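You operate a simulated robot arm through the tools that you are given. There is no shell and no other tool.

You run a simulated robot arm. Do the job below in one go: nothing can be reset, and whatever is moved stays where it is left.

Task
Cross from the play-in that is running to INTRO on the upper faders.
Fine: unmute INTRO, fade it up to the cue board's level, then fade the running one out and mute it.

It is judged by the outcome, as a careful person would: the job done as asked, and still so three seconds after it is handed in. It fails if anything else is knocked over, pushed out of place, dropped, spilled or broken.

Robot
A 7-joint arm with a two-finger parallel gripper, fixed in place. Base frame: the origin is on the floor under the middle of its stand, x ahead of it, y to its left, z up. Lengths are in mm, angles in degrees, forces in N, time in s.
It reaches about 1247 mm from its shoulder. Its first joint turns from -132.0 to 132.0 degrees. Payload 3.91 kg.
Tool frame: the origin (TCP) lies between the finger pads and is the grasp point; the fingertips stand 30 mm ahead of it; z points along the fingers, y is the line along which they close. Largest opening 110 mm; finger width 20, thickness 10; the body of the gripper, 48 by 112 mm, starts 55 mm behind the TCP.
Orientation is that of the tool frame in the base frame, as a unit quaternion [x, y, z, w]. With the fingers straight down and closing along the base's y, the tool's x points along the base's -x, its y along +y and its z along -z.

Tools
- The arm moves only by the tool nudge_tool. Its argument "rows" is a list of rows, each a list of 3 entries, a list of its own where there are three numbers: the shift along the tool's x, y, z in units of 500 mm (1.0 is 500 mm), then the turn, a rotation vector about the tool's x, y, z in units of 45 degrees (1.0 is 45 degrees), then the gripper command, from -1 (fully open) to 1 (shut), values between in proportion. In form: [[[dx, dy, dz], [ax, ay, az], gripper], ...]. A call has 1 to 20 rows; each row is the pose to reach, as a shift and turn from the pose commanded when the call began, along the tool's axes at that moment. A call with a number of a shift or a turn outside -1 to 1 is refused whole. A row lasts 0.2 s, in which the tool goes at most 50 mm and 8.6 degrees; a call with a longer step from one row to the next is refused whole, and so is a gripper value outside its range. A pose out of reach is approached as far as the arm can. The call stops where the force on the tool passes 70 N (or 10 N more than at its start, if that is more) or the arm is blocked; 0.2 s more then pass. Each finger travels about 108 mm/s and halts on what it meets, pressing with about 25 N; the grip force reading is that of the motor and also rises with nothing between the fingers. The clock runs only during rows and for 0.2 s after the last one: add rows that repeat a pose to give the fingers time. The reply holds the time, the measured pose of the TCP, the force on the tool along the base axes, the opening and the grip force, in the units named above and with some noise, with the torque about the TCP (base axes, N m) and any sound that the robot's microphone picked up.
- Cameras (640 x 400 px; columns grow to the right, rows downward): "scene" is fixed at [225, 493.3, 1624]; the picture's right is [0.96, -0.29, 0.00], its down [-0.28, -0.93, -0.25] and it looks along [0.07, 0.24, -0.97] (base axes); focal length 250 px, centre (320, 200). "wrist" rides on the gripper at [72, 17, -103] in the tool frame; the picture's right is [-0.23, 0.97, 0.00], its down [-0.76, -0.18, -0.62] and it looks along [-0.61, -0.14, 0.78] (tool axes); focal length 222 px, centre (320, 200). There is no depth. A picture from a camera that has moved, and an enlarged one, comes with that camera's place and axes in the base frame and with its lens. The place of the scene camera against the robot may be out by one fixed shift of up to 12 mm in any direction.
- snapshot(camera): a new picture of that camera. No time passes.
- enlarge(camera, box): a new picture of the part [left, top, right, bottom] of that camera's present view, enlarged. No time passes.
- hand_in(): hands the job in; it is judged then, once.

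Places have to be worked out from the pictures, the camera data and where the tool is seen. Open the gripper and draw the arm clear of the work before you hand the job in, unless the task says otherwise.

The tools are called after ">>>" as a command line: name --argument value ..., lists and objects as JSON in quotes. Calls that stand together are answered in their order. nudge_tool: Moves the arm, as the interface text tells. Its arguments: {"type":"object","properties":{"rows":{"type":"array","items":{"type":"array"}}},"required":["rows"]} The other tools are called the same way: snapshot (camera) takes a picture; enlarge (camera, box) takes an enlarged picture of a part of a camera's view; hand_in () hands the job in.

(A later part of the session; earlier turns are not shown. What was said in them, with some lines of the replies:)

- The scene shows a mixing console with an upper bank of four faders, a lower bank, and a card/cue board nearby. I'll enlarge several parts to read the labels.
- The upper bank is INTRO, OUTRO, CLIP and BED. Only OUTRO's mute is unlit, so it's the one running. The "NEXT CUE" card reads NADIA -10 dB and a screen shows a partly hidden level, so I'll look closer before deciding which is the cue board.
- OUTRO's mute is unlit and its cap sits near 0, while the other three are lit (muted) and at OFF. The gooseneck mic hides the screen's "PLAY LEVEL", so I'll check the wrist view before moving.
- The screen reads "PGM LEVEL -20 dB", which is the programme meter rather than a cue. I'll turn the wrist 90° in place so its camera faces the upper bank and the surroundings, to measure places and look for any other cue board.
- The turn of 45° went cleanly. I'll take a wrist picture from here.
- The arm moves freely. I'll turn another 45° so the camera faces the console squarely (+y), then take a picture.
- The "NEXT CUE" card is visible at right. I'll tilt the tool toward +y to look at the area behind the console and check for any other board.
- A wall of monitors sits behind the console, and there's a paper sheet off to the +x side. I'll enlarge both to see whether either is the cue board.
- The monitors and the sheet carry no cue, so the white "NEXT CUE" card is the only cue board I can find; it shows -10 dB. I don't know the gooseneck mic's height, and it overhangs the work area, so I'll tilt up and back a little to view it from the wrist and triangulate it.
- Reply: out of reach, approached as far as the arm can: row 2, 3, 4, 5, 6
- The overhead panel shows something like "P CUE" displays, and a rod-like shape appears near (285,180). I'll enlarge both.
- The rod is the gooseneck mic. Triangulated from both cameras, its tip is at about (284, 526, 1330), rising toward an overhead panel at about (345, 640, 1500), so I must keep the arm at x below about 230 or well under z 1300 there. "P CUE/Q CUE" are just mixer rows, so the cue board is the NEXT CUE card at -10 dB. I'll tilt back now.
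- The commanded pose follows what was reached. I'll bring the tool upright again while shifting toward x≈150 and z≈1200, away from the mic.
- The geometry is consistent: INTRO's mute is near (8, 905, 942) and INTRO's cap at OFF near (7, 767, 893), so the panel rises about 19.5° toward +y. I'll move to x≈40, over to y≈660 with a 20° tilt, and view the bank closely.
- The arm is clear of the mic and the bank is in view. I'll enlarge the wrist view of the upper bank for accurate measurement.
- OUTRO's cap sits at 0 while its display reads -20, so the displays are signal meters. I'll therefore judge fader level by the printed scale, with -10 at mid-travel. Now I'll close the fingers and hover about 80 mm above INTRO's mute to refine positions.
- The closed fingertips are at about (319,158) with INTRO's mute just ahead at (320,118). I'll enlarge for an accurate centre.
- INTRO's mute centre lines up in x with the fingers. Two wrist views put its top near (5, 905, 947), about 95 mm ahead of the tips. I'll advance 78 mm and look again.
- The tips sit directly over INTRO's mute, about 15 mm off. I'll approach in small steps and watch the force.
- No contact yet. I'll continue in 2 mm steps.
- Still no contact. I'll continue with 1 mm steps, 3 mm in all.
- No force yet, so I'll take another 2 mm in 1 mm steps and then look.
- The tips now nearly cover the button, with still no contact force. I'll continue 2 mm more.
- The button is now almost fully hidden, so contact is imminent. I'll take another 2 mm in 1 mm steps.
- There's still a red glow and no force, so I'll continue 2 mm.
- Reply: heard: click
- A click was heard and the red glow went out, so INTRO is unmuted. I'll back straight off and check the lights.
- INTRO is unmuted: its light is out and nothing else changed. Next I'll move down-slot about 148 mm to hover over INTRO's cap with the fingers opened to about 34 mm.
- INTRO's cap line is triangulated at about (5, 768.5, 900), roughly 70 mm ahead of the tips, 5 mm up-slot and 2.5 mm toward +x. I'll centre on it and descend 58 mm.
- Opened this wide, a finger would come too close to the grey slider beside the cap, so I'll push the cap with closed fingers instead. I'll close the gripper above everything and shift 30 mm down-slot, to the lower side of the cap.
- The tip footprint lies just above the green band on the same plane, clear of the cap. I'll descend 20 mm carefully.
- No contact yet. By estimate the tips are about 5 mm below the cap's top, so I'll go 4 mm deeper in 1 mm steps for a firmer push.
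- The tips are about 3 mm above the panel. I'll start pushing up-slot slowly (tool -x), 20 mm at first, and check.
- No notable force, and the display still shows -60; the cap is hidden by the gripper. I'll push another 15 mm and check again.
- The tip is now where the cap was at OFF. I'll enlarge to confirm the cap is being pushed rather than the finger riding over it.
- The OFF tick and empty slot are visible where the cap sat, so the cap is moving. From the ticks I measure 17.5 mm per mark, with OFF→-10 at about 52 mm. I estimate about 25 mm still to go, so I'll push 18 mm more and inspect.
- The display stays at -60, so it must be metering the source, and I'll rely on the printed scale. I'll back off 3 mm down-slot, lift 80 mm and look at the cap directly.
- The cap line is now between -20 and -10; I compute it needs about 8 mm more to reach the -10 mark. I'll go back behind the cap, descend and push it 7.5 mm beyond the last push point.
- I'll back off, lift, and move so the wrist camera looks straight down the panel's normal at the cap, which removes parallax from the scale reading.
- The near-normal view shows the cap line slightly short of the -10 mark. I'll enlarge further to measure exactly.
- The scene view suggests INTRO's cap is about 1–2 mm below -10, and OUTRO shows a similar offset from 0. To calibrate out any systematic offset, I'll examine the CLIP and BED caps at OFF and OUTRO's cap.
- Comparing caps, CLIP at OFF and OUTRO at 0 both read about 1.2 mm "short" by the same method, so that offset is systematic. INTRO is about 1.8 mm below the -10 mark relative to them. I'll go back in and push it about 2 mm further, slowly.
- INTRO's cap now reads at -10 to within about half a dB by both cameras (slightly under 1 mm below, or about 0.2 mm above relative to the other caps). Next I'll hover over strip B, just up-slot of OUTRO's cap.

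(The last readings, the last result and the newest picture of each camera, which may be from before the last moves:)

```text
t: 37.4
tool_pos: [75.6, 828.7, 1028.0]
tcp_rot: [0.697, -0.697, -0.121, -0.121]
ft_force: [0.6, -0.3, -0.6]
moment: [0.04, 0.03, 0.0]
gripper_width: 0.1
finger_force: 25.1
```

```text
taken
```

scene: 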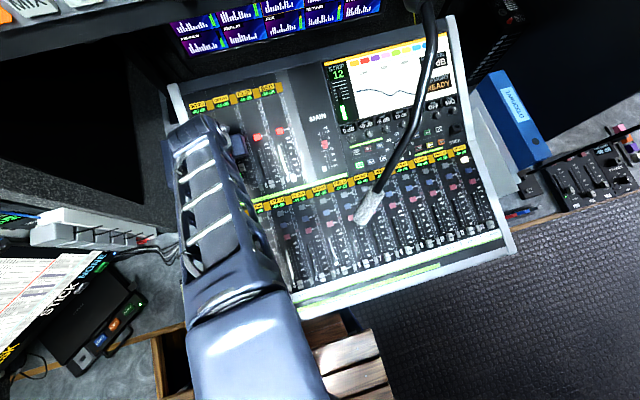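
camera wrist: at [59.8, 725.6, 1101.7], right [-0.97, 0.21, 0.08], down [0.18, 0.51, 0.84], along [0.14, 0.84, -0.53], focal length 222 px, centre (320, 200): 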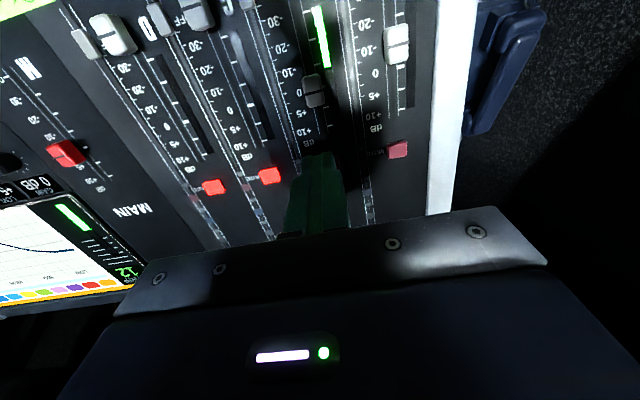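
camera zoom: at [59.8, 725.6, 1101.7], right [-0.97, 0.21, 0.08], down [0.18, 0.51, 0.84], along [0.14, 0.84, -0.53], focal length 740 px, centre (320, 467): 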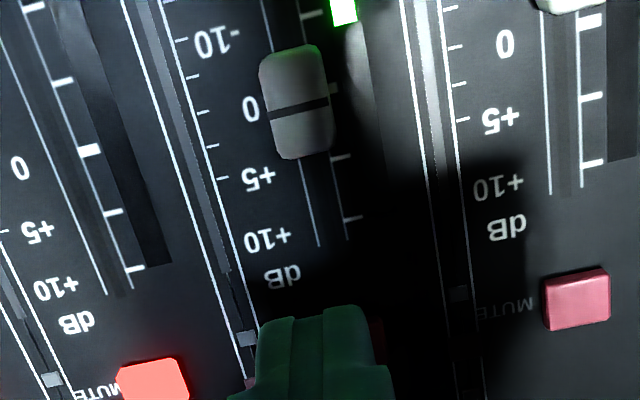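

OUTRO's cap is 29 mm down-slot of the finger axis and centred in x. I'll descend 80 mm, to the same depth as before, then check.

>>> nudge_tool --rows '[[[0, 0, 0.05], [0, 0, 0], 1], [[0, 0, 0.1], [0, 0, 0], 1], [[0, 0, 0.135], [0, 0, 0], 1], [[0, 0, 0.15], [0, 0, 0], 1], [[0, 0, 0.158], [0, 0, 0], 1], [[0, 0, 0.158], [0, 0, 0], 1]]'

>>> enlarge --camera "wrist" --box '[240, 60, 400, 180]'

```text
t: 38.8
tool_pos: [75.3, 855.1, 954.4]
tcp_rot: [-0.696, 0.697, 0.122, 0.121]
ft_force: [0.4, -0.6, 0.0]
moment: [0.02, -0.01, 0.03]
gripper_width: 0.0
finger_force: 25.0
```

```text
3.33 times, centred on (320, 120) of wrist
camera zoom: at [59.3, 751.8, 1027.2], right [-0.97, 0.21, 0.08], down [0.18, 0.51, 0.84], along [0.14, 0.84, -0.53], focal length 740 px, centre (320, 467)
```

zoom: 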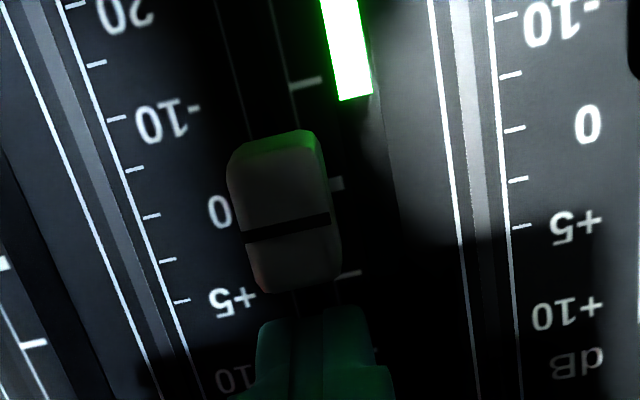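

The fingers are right behind OUTRO's cap, properly lined up. I'll push it down-slot slowly, 40 mm first.

>>> nudge_tool --rows '[[[0.01, 0, 0], [0, 0, 0], 1], [[0.022, 0, 0], [0, 0, 0], 1], [[0.034, 0, 0], [0, 0, 0], 1], [[0.046, 0, 0], [0, 0, 0], 1], [[0.058, 0, 0], [0, 0, 0], 1], [[0.07, 0, 0], [0, 0, 0], 1], [[0.08, 0, 0], [0, 0, 0], 1]]'

>>> enlarge --camera "wrist" --box '[240, 60, 400, 180]'

>>> enlarge --camera "scene" --box '[180, 85, 260, 205]'

```text
t: 40.4
tool_pos: [76.9, 816.5, 940.5]
tcp_rot: [0.697, -0.696, -0.121, -0.122]
ft_force: [1.5, -0.5, -0.4]
moment: [-0.02, 0.02, 0.0]
gripper_width: 0.1
finger_force: 24.4
```

```text
3.33 times, centred on (320, 120) of wrist
camera zoom: at [59.5, 713.9, 1012.8], right [-0.97, 0.21, 0.08], down [0.18, 0.51, 0.84], along [0.14, 0.84, -0.53], focal length 740 px, centre (320, 467)
```

zoom: 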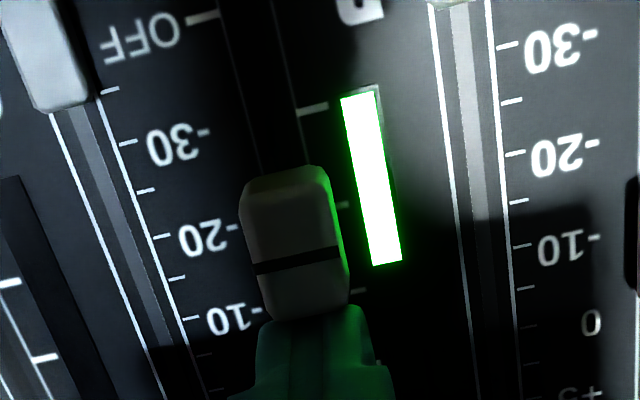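

```text
3.33 times, centred on (220, 145) of scene
camera zoom: at [225.0, 493.3, 1624.0], right [0.96, -0.29, 0.0], down [-0.28, -0.93, -0.25], along [0.07, 0.24, -0.97], focal length 832 px, centre (653, 383)
```

zoom: 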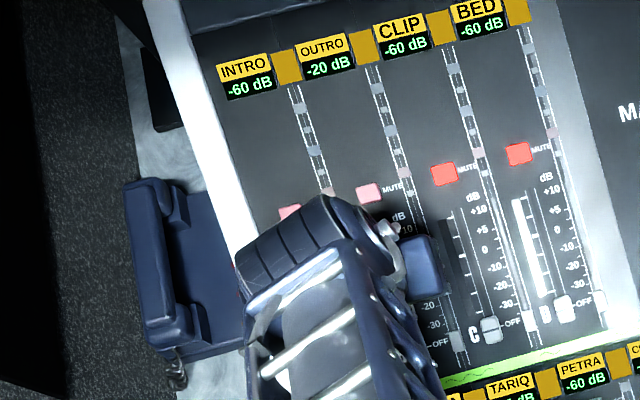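

The cap moves with the fingers, and the strip meter doesn't change with the fader, so it is a pre-fader reading. I'll continue 30 mm toward OFF.

>>> nudge_tool --rows '[[[0.012, 0, 0], [0, 0, 0], 1], [[0.024, 0, 0], [0, 0, 0], 1], [[0.036, 0, 0], [0, 0, 0], 1], [[0.048, 0, 0], [0, 0, 0], 1], [[0.06, 0, 0], [0, 0, 0], 1], [[0.06, 0, 0], [0, 0, 0], 1]]'

>>> enlarge --camera "wrist" --box '[240, 60, 400, 180]'

```text
t: 41.8
tool_pos: [74.8, 789.5, 930.0]
tcp_rot: [-0.697, 0.697, 0.121, 0.121]
ft_force: [-0.3, -0.3, -0.6]
moment: [-0.03, 0.0, -0.02]
gripper_width: 0.0
finger_force: 25.5
```

```text
3.33 times, centred on (320, 120) of wrist
camera zoom: at [58.7, 686.2, 1002.4], right [-0.97, 0.21, 0.08], down [0.18, 0.51, 0.84], along [0.14, 0.84, -0.53], focal length 740 px, centre (320, 467)
```

zoom: 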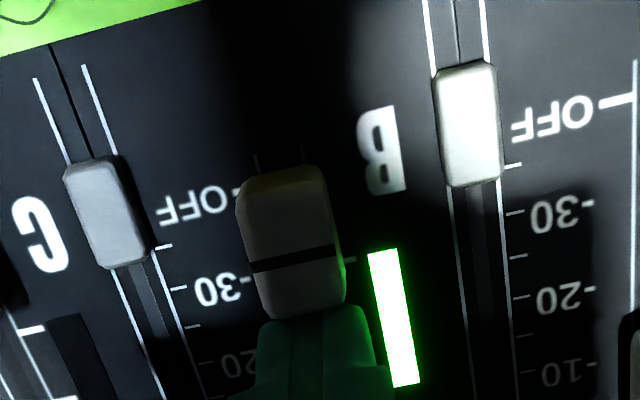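

OUTRO's cap is now between -30 and OFF, roughly 6 mm from the end stop. I'll continue in 1 mm steps and watch the force.

>>> nudge_tool --rows '[[[0.003, 0, 0], [0, 0, 0], 1], [[0.006, 0, 0], [0, 0, 0], 1], [[0.009, 0, 0], [0, 0, 0], 1], [[0.009, 0, 0], [0, 0, 0], 1]]'

>>> enlarge --camera "wrist" --box '[240, 60, 400, 180]'

```text
t: 42.8
tool_pos: [75.2, 785.7, 928.0]
tcp_rot: [-0.696, 0.697, 0.122, 0.122]
ft_force: [-0.3, -0.1, 0.2]
moment: [0.0, 0.03, -0.03]
gripper_width: 0.0
finger_force: 24.6
```

```text
3.33 times, centred on (320, 120) of wrist
camera zoom: at [58.6, 682.1, 1001.1], right [-0.97, 0.21, 0.08], down [0.18, 0.51, 0.84], along [0.14, 0.84, -0.53], focal length 740 px, centre (320, 467)
```

zoom: 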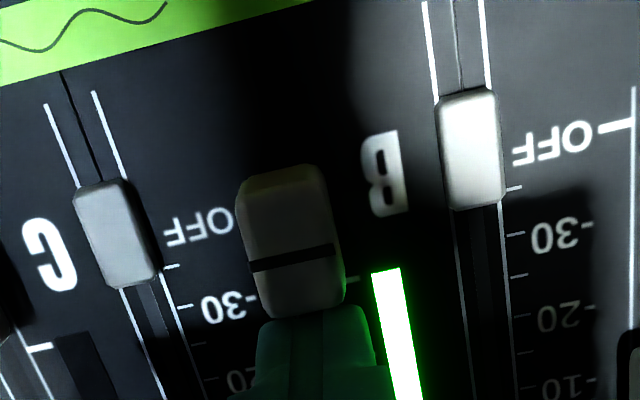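

About 3.5 mm remains to OFF by my reading. I'll continue slowly.

>>> nudge_tool --rows '[[[0.002, 0, 0], [0, 0, 0], 1], [[0.004, 0, 0], [0, 0, 0], 1], [[0.006, 0, 0], [0, 0, 0], 1], [[0.006, 0, 0], [0, 0, 0], 1]]'

>>> enlarge --camera "wrist" --box '[240, 60, 400, 180]'

```text
t: 43.8
tool_pos: [75.4, 781.9, 927.3]
tcp_rot: [0.697, -0.696, -0.121, -0.122]
ft_force: [-0.3, 0.2, 0.9]
moment: [0.03, 0.0, 0.02]
gripper_width: 0.0
finger_force: 24.1
```

```text
3.33 times, centred on (320, 120) of wrist
camera zoom: at [59.1, 678.9, 1000.7], right [-0.97, 0.21, 0.08], down [0.18, 0.51, 0.84], along [0.14, 0.84, -0.53], focal length 740 px, centre (320, 467)
```

zoom: 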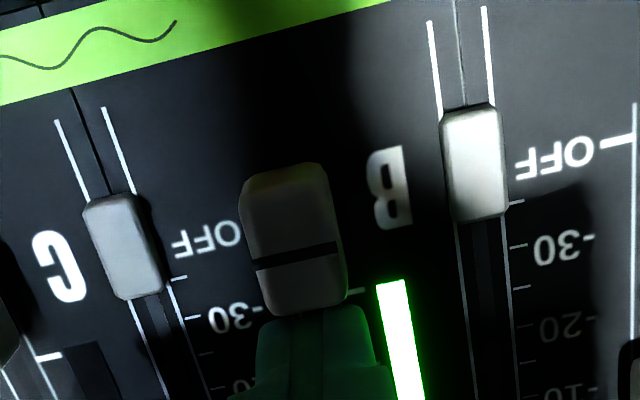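

OUTRO's cap line now aligns with OFF, but there's no end-stop force yet. I'll push another 2 mm in 0.5–1 mm steps to make sure it's fully closed.

>>> nudge_tool --rows '[[[0.001, 0, 0], [0, 0, 0], 1], [[0.002, 0, 0], [0, 0, 0], 1], [[0.003, 0, 0], [0, 0, 0], 1], [[0.004, 0, 0], [0, 0, 0], 1]]'

>>> enlarge --camera "wrist" --box '[240, 60, 400, 180]'

```text
t: 44.8
tool_pos: [74.9, 781.7, 927.7]
tcp_rot: [0.697, -0.696, -0.122, -0.122]
ft_force: [0.6, 14.4, 2.7]
moment: [0.46, 0.1, 0.08]
gripper_width: 0.1
finger_force: 25.5
```

```text
3.33 times, centred on (320, 120) of wrist
camera zoom: at [59.4, 677.8, 1000.1], right [-0.97, 0.21, 0.08], down [0.18, 0.5, 0.85], along [0.14, 0.84, -0.53], focal length 740 px, centre (320, 467)
```

zoom: 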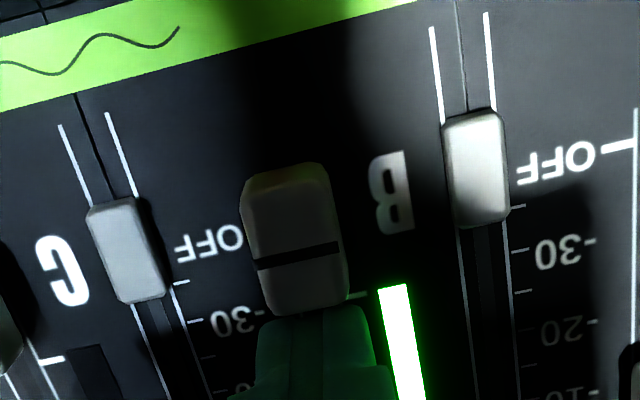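

The end stop is reached with a 14 N reaction, so OUTRO is fully at OFF. I'll back off 3 mm, lift 80 mm, and move up-slot to hover over OUTRO's mute.

>>> nudge_tool --rows '[[[-0.006, 0, 0], [0, 0, 0], 1], [[-0.01, 0, -0.04], [0, 0, 0], 1], [[-0.01, 0, -0.1], [0, 0, 0], 1], [[-0.06, 0, -0.16], [0, 0, 0], 1], [[-0.14, 0, -0.16], [0, 0, 0], 1], [[-0.21, 0, -0.16], [0, 0, 0], 1], [[-0.242, 0, -0.16], [0, 0, 0], 1], [[-0.242, 0, -0.16], [0, 0, 0], 1]]'

>>> snapshot --camera "wrist"

>>> enlarge --camera "wrist" --box '[240, 70, 400, 170]'

>>> enlarge --camera "scene" --box '[180, 85, 300, 210]'

```text
t: 46.6
tool_pos: [73.9, 868.3, 1042.7]
tcp_rot: [0.697, -0.696, -0.122, -0.122]
ft_force: [-0.2, 0.3, -0.8]
moment: [0.0, -0.01, 0.0]
gripper_width: 0.3
finger_force: 24.8
```

```text
taken
camera wrist: at [58.6, 764.5, 1114.9], right [-0.97, 0.21, 0.08], down [0.18, 0.51, 0.84], along [0.14, 0.84, -0.53], focal length 222 px, centre (320, 200)
```

wrist: 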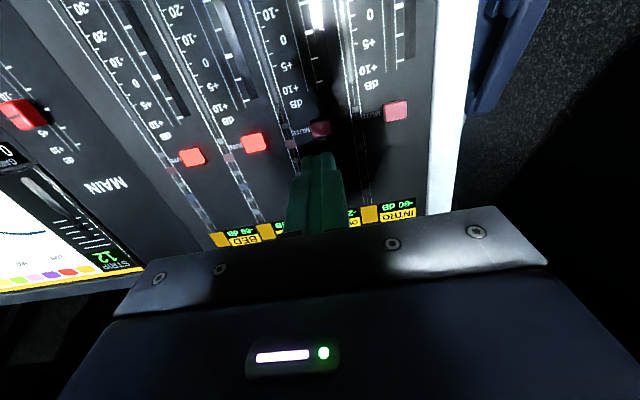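

```text
4.00 times, centred on (320, 120) of wrist
camera zoom: at [58.6, 764.5, 1114.9], right [-0.97, 0.21, 0.08], down [0.18, 0.51, 0.84], along [0.14, 0.84, -0.53], focal length 888 px, centre (320, 520)
```

zoom: 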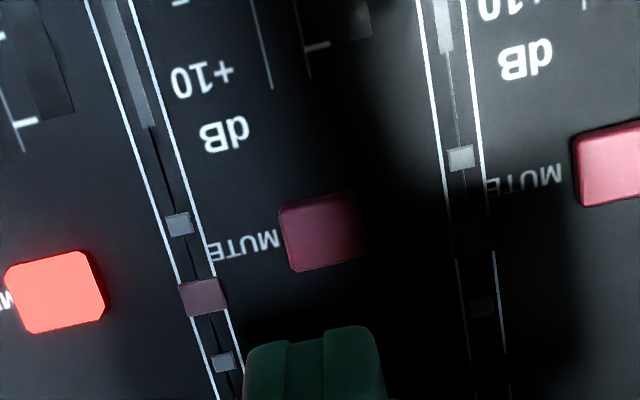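

```text
3.20 times, centred on (240, 148) of scene
camera zoom: at [225.0, 493.3, 1624.0], right [0.96, -0.29, 0.0], down [-0.28, -0.93, -0.25], along [0.07, 0.24, -0.97], focal length 799 px, centre (576, 368)
```

zoom: 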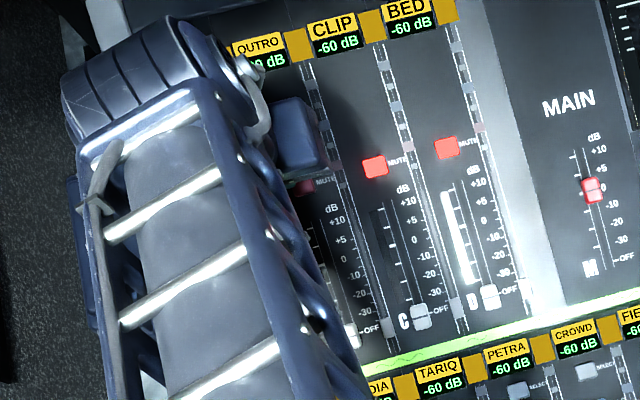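

OUTRO's mute sits in the same relative place as INTRO's did after its press (about 80 mm off). I'll advance 70 mm and then go in small steps.

>>> nudge_tool --rows '[[[0, 0, 0.05], [0, 0, 0], 1], [[0, 0, 0.1], [0, 0, 0], 1], [[0, 0, 0.13], [0, 0, 0], 1], [[0, 0, 0.142], [0, 0, 0], 1], [[0, 0, 0.142], [0, 0, 0], 1]]'

>>> enlarge --camera "wrist" --box '[240, 70, 400, 190]'

```text
t: 47.8
tool_pos: [76.1, 892.0, 976.1]
tcp_rot: [0.697, -0.697, -0.122, -0.121]
ft_force: [-0.5, 0.6, 1.2]
moment: [0.01, 0.03, 0.02]
gripper_width: 0.0
finger_force: 24.7
```

```text
3.33 times, centred on (320, 130) of wrist
camera zoom: at [59.3, 788.3, 1047.7], right [-0.97, 0.21, 0.08], down [0.18, 0.51, 0.84], along [0.14, 0.84, -0.53], focal length 740 px, centre (320, 433)
```

zoom: 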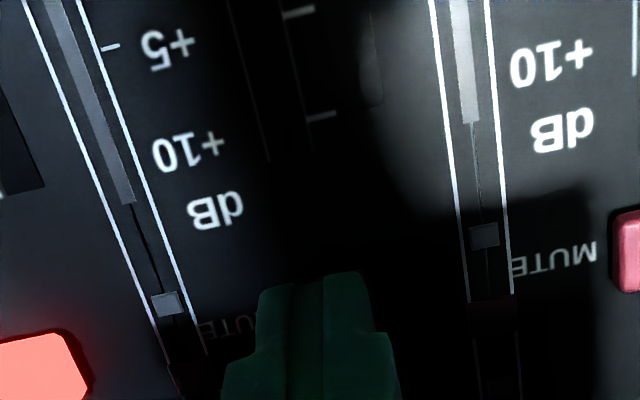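

The tip covers the button and there's no contact yet. I'll continue in 1 mm steps.

>>> nudge_tool --rows '[[[0, 0, 0.002], [0, 0, 0], 1], [[0, 0, 0.004], [0, 0, 0], 1], [[0, 0, 0.006], [0, 0, 0], 1]]'

```text
t: 48.6
tool_pos: [76.4, 893.7, 972.4]
tcp_rot: [0.697, -0.696, -0.122, -0.121]
ft_force: [0.0, 1.0, 0.1]
moment: [0.03, 0.0, 0.02]
gripper_width: 0.0
finger_force: 25.4
```

No click yet and force is near zero, so I'll take another 2 mm.

>>> nudge_tool --rows '[[[0, 0, 0.002], [0, 0, 0], 1], [[0, 0, 0.004], [0, 0, 0], 1]]'

```text
t: 49.2
tool_pos: [76.4, 893.7, 971.6]
tcp_rot: [0.697, -0.696, -0.123, -0.122]
ft_force: [0.5, -0.4, 0.0]
moment: [-0.01, 0.02, -0.02]
gripper_width: 0.0
finger_force: 25.2
```

Still no click, so I'll continue another 2 mm.

>>> nudge_tool --rows '[[[0, 0, 0.002], [0, 0, 0], 1], [[0, 0, 0.004], [0, 0, 0], 1]]'

>>> enlarge --camera "wrist" --box '[240, 70, 400, 190]'

```text
t: 49.8
tool_pos: [76.1, 893.5, 969.9]
tcp_rot: [-0.696, 0.697, 0.122, 0.122]
ft_force: [-0.5, 0.4, 0.5]
moment: [0.01, 0.02, -0.01]
gripper_width: 0.0
finger_force: 25.2
```

```text
3.33 times, centred on (320, 130) of wrist
camera zoom: at [59.3, 790.0, 1042.4], right [-0.97, 0.21, 0.08], down [0.18, 0.51, 0.84], along [0.14, 0.84, -0.53], focal length 740 px, centre (320, 433)
```

zoom: 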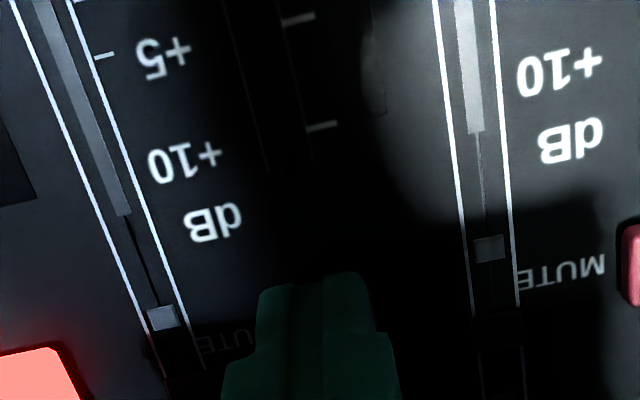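

No click yet, but the depth is now close to where INTRO's switch clicked. I'll take 1 mm more in half-millimetre steps.

>>> nudge_tool --rows '[[[0, 0, 0.001], [0, 0, 0], 1], [[0, 0, 0.002], [0, 0, 0], 1], [[0, 0, 0.002], [0, 0, 0], 1]]'

```text
t: 50.6
tool_pos: [76.2, 893.4, 968.7]
tcp_rot: [-0.696, 0.697, 0.122, 0.122]
ft_force: [-0.1, 0.3, 1.5]
moment: [-0.03, -0.03, -0.02]
gripper_width: 0.1
finger_force: 24.7
heard: click
```

A click was heard. I'll retract straight up and check that OUTRO's mute is lit.

>>> nudge_tool --rows '[[[0, 0, -0.03], [0, 0, 0], 1], [[0, 0, -0.09], [0, 0, 0], 1], [[0, 0, -0.16], [0, 0, 0], 1], [[0, 0, -0.16], [0, 0, 0], 1]]'

>>> snapshot --camera "wrist"

```text
t: 51.6
tool_pos: [77.0, 865.7, 1045.2]
tcp_rot: [-0.696, 0.697, 0.121, 0.122]
ft_force: [-0.2, -0.9, -0.9]
moment: [-0.02, -0.02, -0.01]
gripper_width: 0.0
finger_force: 24.8
```

```text
taken
camera wrist: at [60.2, 762.7, 1118.2], right [-0.97, 0.21, 0.08], down [0.18, 0.51, 0.84], along [0.14, 0.84, -0.53], focal length 222 px, centre (320, 200)
```

wrist: 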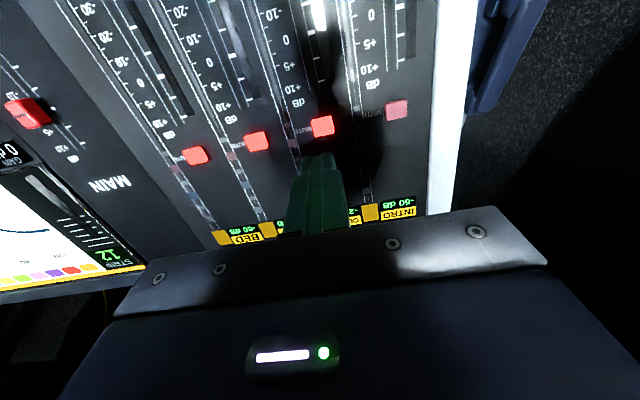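

OUTRO's mute is now lit and INTRO's is unlit. I'll retreat the arm back and up along the path it came in on so the scene camera has a clear view.

>>> nudge_tool --rows '[[[0.058, 0, -0.052], [0, 0, 0], 1], [[0.116, 0, -0.104], [0, 0, 0], 1], [[0.174, 0, -0.156], [0, 0, 0], 1], [[0.232, 0, -0.208], [0, 0, 0], 1], [[0.29, 0, -0.26], [0, 0, 0], 1], [[0.348, 0, -0.312], [0, 0, 0], 1], [[0.403, 0, -0.358], [0, 0, 0], 1]]'

>>> snapshot --camera "scene"

```text
t: 53.2
tool_pos: [76.0, 615.5, 1141.5]
tcp_rot: [-0.697, 0.697, 0.121, 0.121]
ft_force: [0.1, 0.4, -0.8]
moment: [-0.01, 0.01, 0.01]
gripper_width: 0.0
finger_force: 24.5
```

```text
taken
```

scene: 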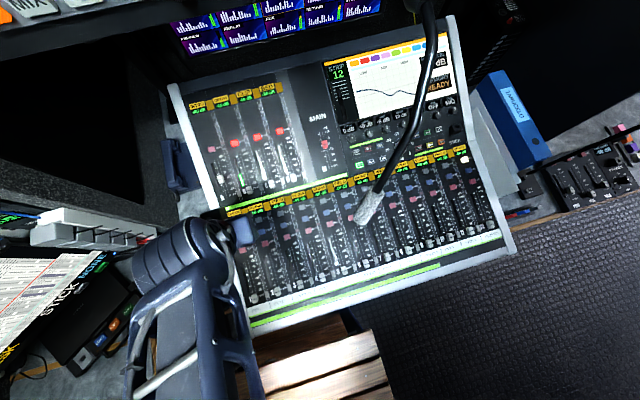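

The upper bank is now fully visible, so I'll enlarge it to verify the final fader positions and mute lights.

>>> enlarge --camera "scene" --box '[180, 85, 300, 210]'

>>> enlarge --camera "scene" --box '[212, 160, 242, 185]'

>>> enlarge --camera "scene" --box '[235, 175, 285, 205]'

>>> enlarge --camera "wrist" --box '[260, 60, 460, 220]'

>>> enlarge --camera "scene" --box '[215, 140, 520, 330]'

```text
3.20 times, centred on (240, 148) of scene
camera zoom: at [225.0, 493.3, 1624.0], right [0.96, -0.29, 0.0], down [-0.28, -0.93, -0.25], along [0.07, 0.24, -0.97], focal length 799 px, centre (576, 368)
```

zoom: 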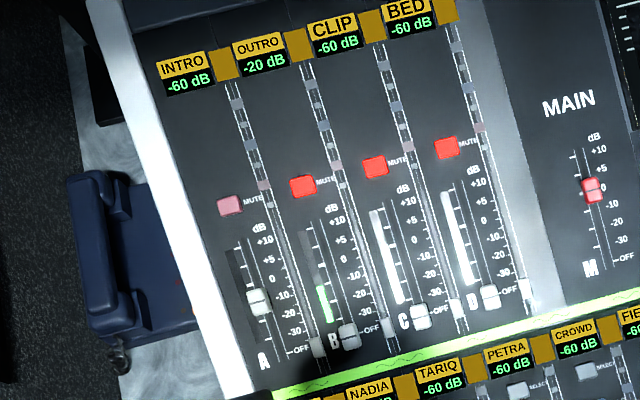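

```text
16.00 times, centred on (227, 172) of scene
camera zoom: at [225.0, 493.3, 1624.0], right [0.96, -0.29, 0.0], down [-0.28, -0.93, -0.25], along [0.07, 0.24, -0.97], focal length 3996 px, centre (1808, 640)
```

zoom: 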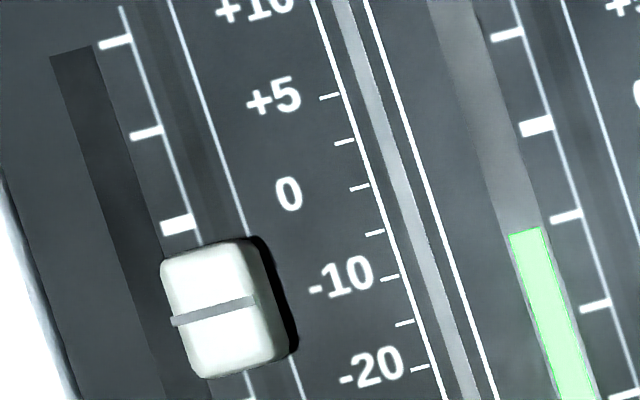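

```text
12.80 times, centred on (260, 190) of scene
camera zoom: at [225.0, 493.3, 1624.0], right [0.96, -0.29, 0.0], down [-0.28, -0.93, -0.25], along [0.07, 0.24, -0.97], focal length 3196 px, centre (1088, 328)
```

zoom: 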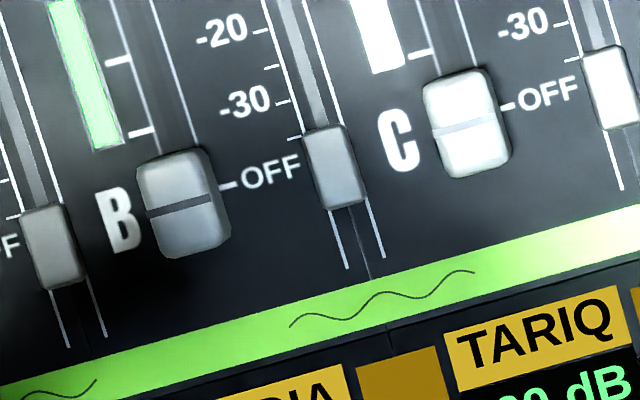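

```text
2.50 times, centred on (360, 140) of wrist
camera zoom: at [59.5, 511.9, 1215.2], right [-0.97, 0.21, 0.08], down [0.18, 0.51, 0.84], along [0.14, 0.84, -0.53], focal length 555 px, centre (220, 350)
```

zoom: 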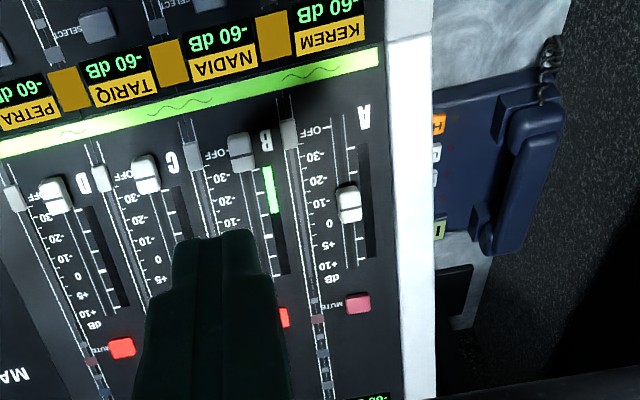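

```text
2.10 times, centred on (368, 235) of scene
camera zoom: at [225.0, 493.3, 1624.0], right [0.96, -0.29, 0.0], down [-0.28, -0.93, -0.25], along [0.07, 0.24, -0.97], focal length 524 px, centre (220, 127)
```

zoom: 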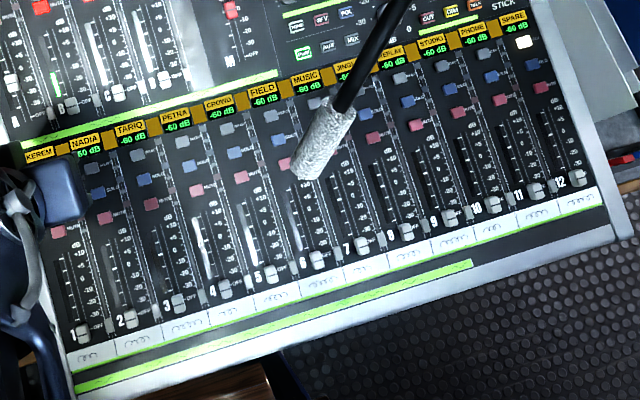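

All checks out: INTRO is unlit (unmuted) at -10, OUTRO is lit (muted) at OFF just like CLIP and BED, and the rest, including the mic and lower faders, is unchanged. I'll open the gripper and draw the arm back clear.

>>> nudge_tool --rows '[[[0.061, 0, -0.043], [0, 0, 0], 1], [[0.122, 0, -0.086], [0, 0, 0], 0.5], [[0.183, 0, -0.13], [0, 0, 0], 0], [[0.244, 0, -0.173], [0, 0, 0], -0.5], [[0.305, 0, -0.216], [0, 0, 0], -1], [[0.305, 0, -0.216], [0, 0, 0], -1], [[0.305, 0, -0.216], [0, 0, 0], -1]]'

>>> snapshot --camera "scene"

>>> enlarge --camera "scene" --box '[180, 85, 300, 210]'

```text
t: 54.8
tool_pos: [74.7, 436.4, 1195.3]
tcp_rot: [0.697, -0.697, -0.122, -0.121]
ft_force: [0.6, 0.7, 0.6]
moment: [0.02, 0.03, -0.01]
gripper_width: 110.0
finger_force: 0.1
```

```text
taken
```

scene: 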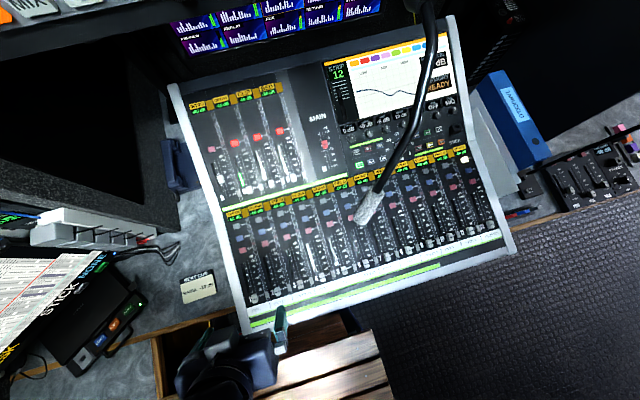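

```text
3.20 times, centred on (240, 148) of scene
camera zoom: at [225.0, 493.3, 1624.0], right [0.96, -0.29, 0.0], down [-0.28, -0.93, -0.25], along [0.07, 0.24, -0.97], focal length 799 px, centre (576, 368)
```

zoom: 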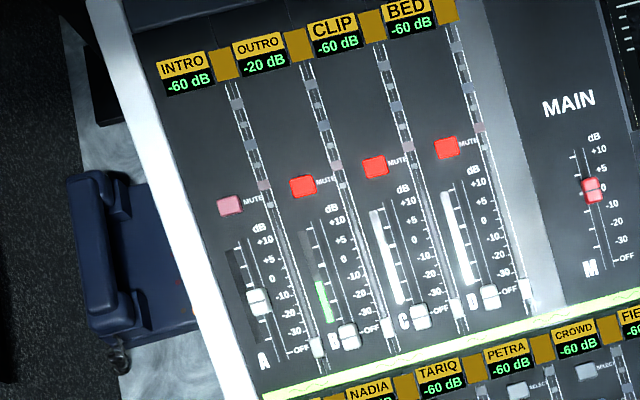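

The arm is clear with the gripper open. I'll check the cue board once more before handing in.

>>> enlarge --camera "scene" --box '[160, 260, 260, 330]'

>>> enlarge --camera "scene" --box '[205, 150, 255, 200]'

```text
5.71 times, centred on (210, 295) of scene
camera zoom: at [225.0, 493.3, 1624.0], right [0.96, -0.29, 0.0], down [-0.28, -0.93, -0.25], along [0.07, 0.24, -0.97], focal length 1427 px, centre (949, -343)
```

zoom: 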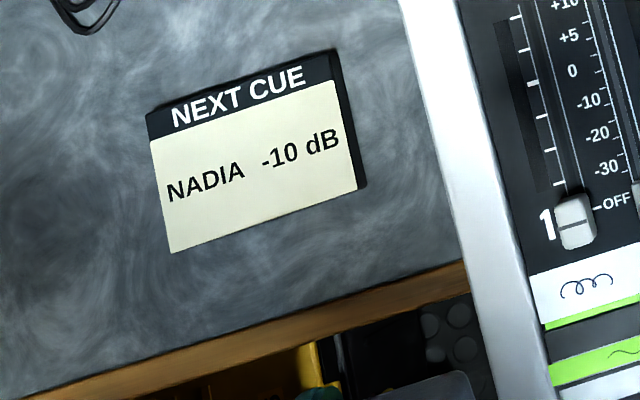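

```text
8.00 times, centred on (230, 175) of scene
camera zoom: at [225.0, 493.3, 1624.0], right [0.96, -0.29, 0.0], down [-0.28, -0.93, -0.25], along [0.07, 0.24, -0.97], focal length 1998 px, centre (1040, 400)
```

zoom: 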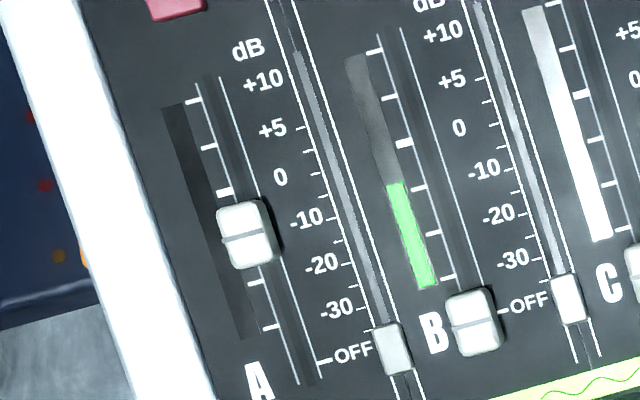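

The cue board still reads -10 dB. INTRO is unmuted at -10, OUTRO is at OFF and muted, and the arm is clear with the gripper open, so I'm handing in.

>>> hand_in

```text
The job is handed in.
```

The cross from OUTRO to INTRO is done and handed in. OUTRO was the play-in running: it was the only upper fader unmuted and showing signal.

- **INTRO:** unmuted and faded up to the -10 mark. By my camera readings it sits within about 0.8 dB of -10.
- **OUTRO:** faded down to its end stop at OFF and then muted; its mute light is on.
- **Cue level:** I took -10 dB from the "NEXT CUE" card, the only cue board I found. It names NADIA, not INTRO.
- **INTRO's display:** it still reads -60 dB. OUTRO's reading didn't change as I faded it, so the displays seem to meter the source before the fader. That means INTRO's source may not be playing yet.

I saw nothing else moved or knocked, and the arm is drawn back clear with the gripper open.
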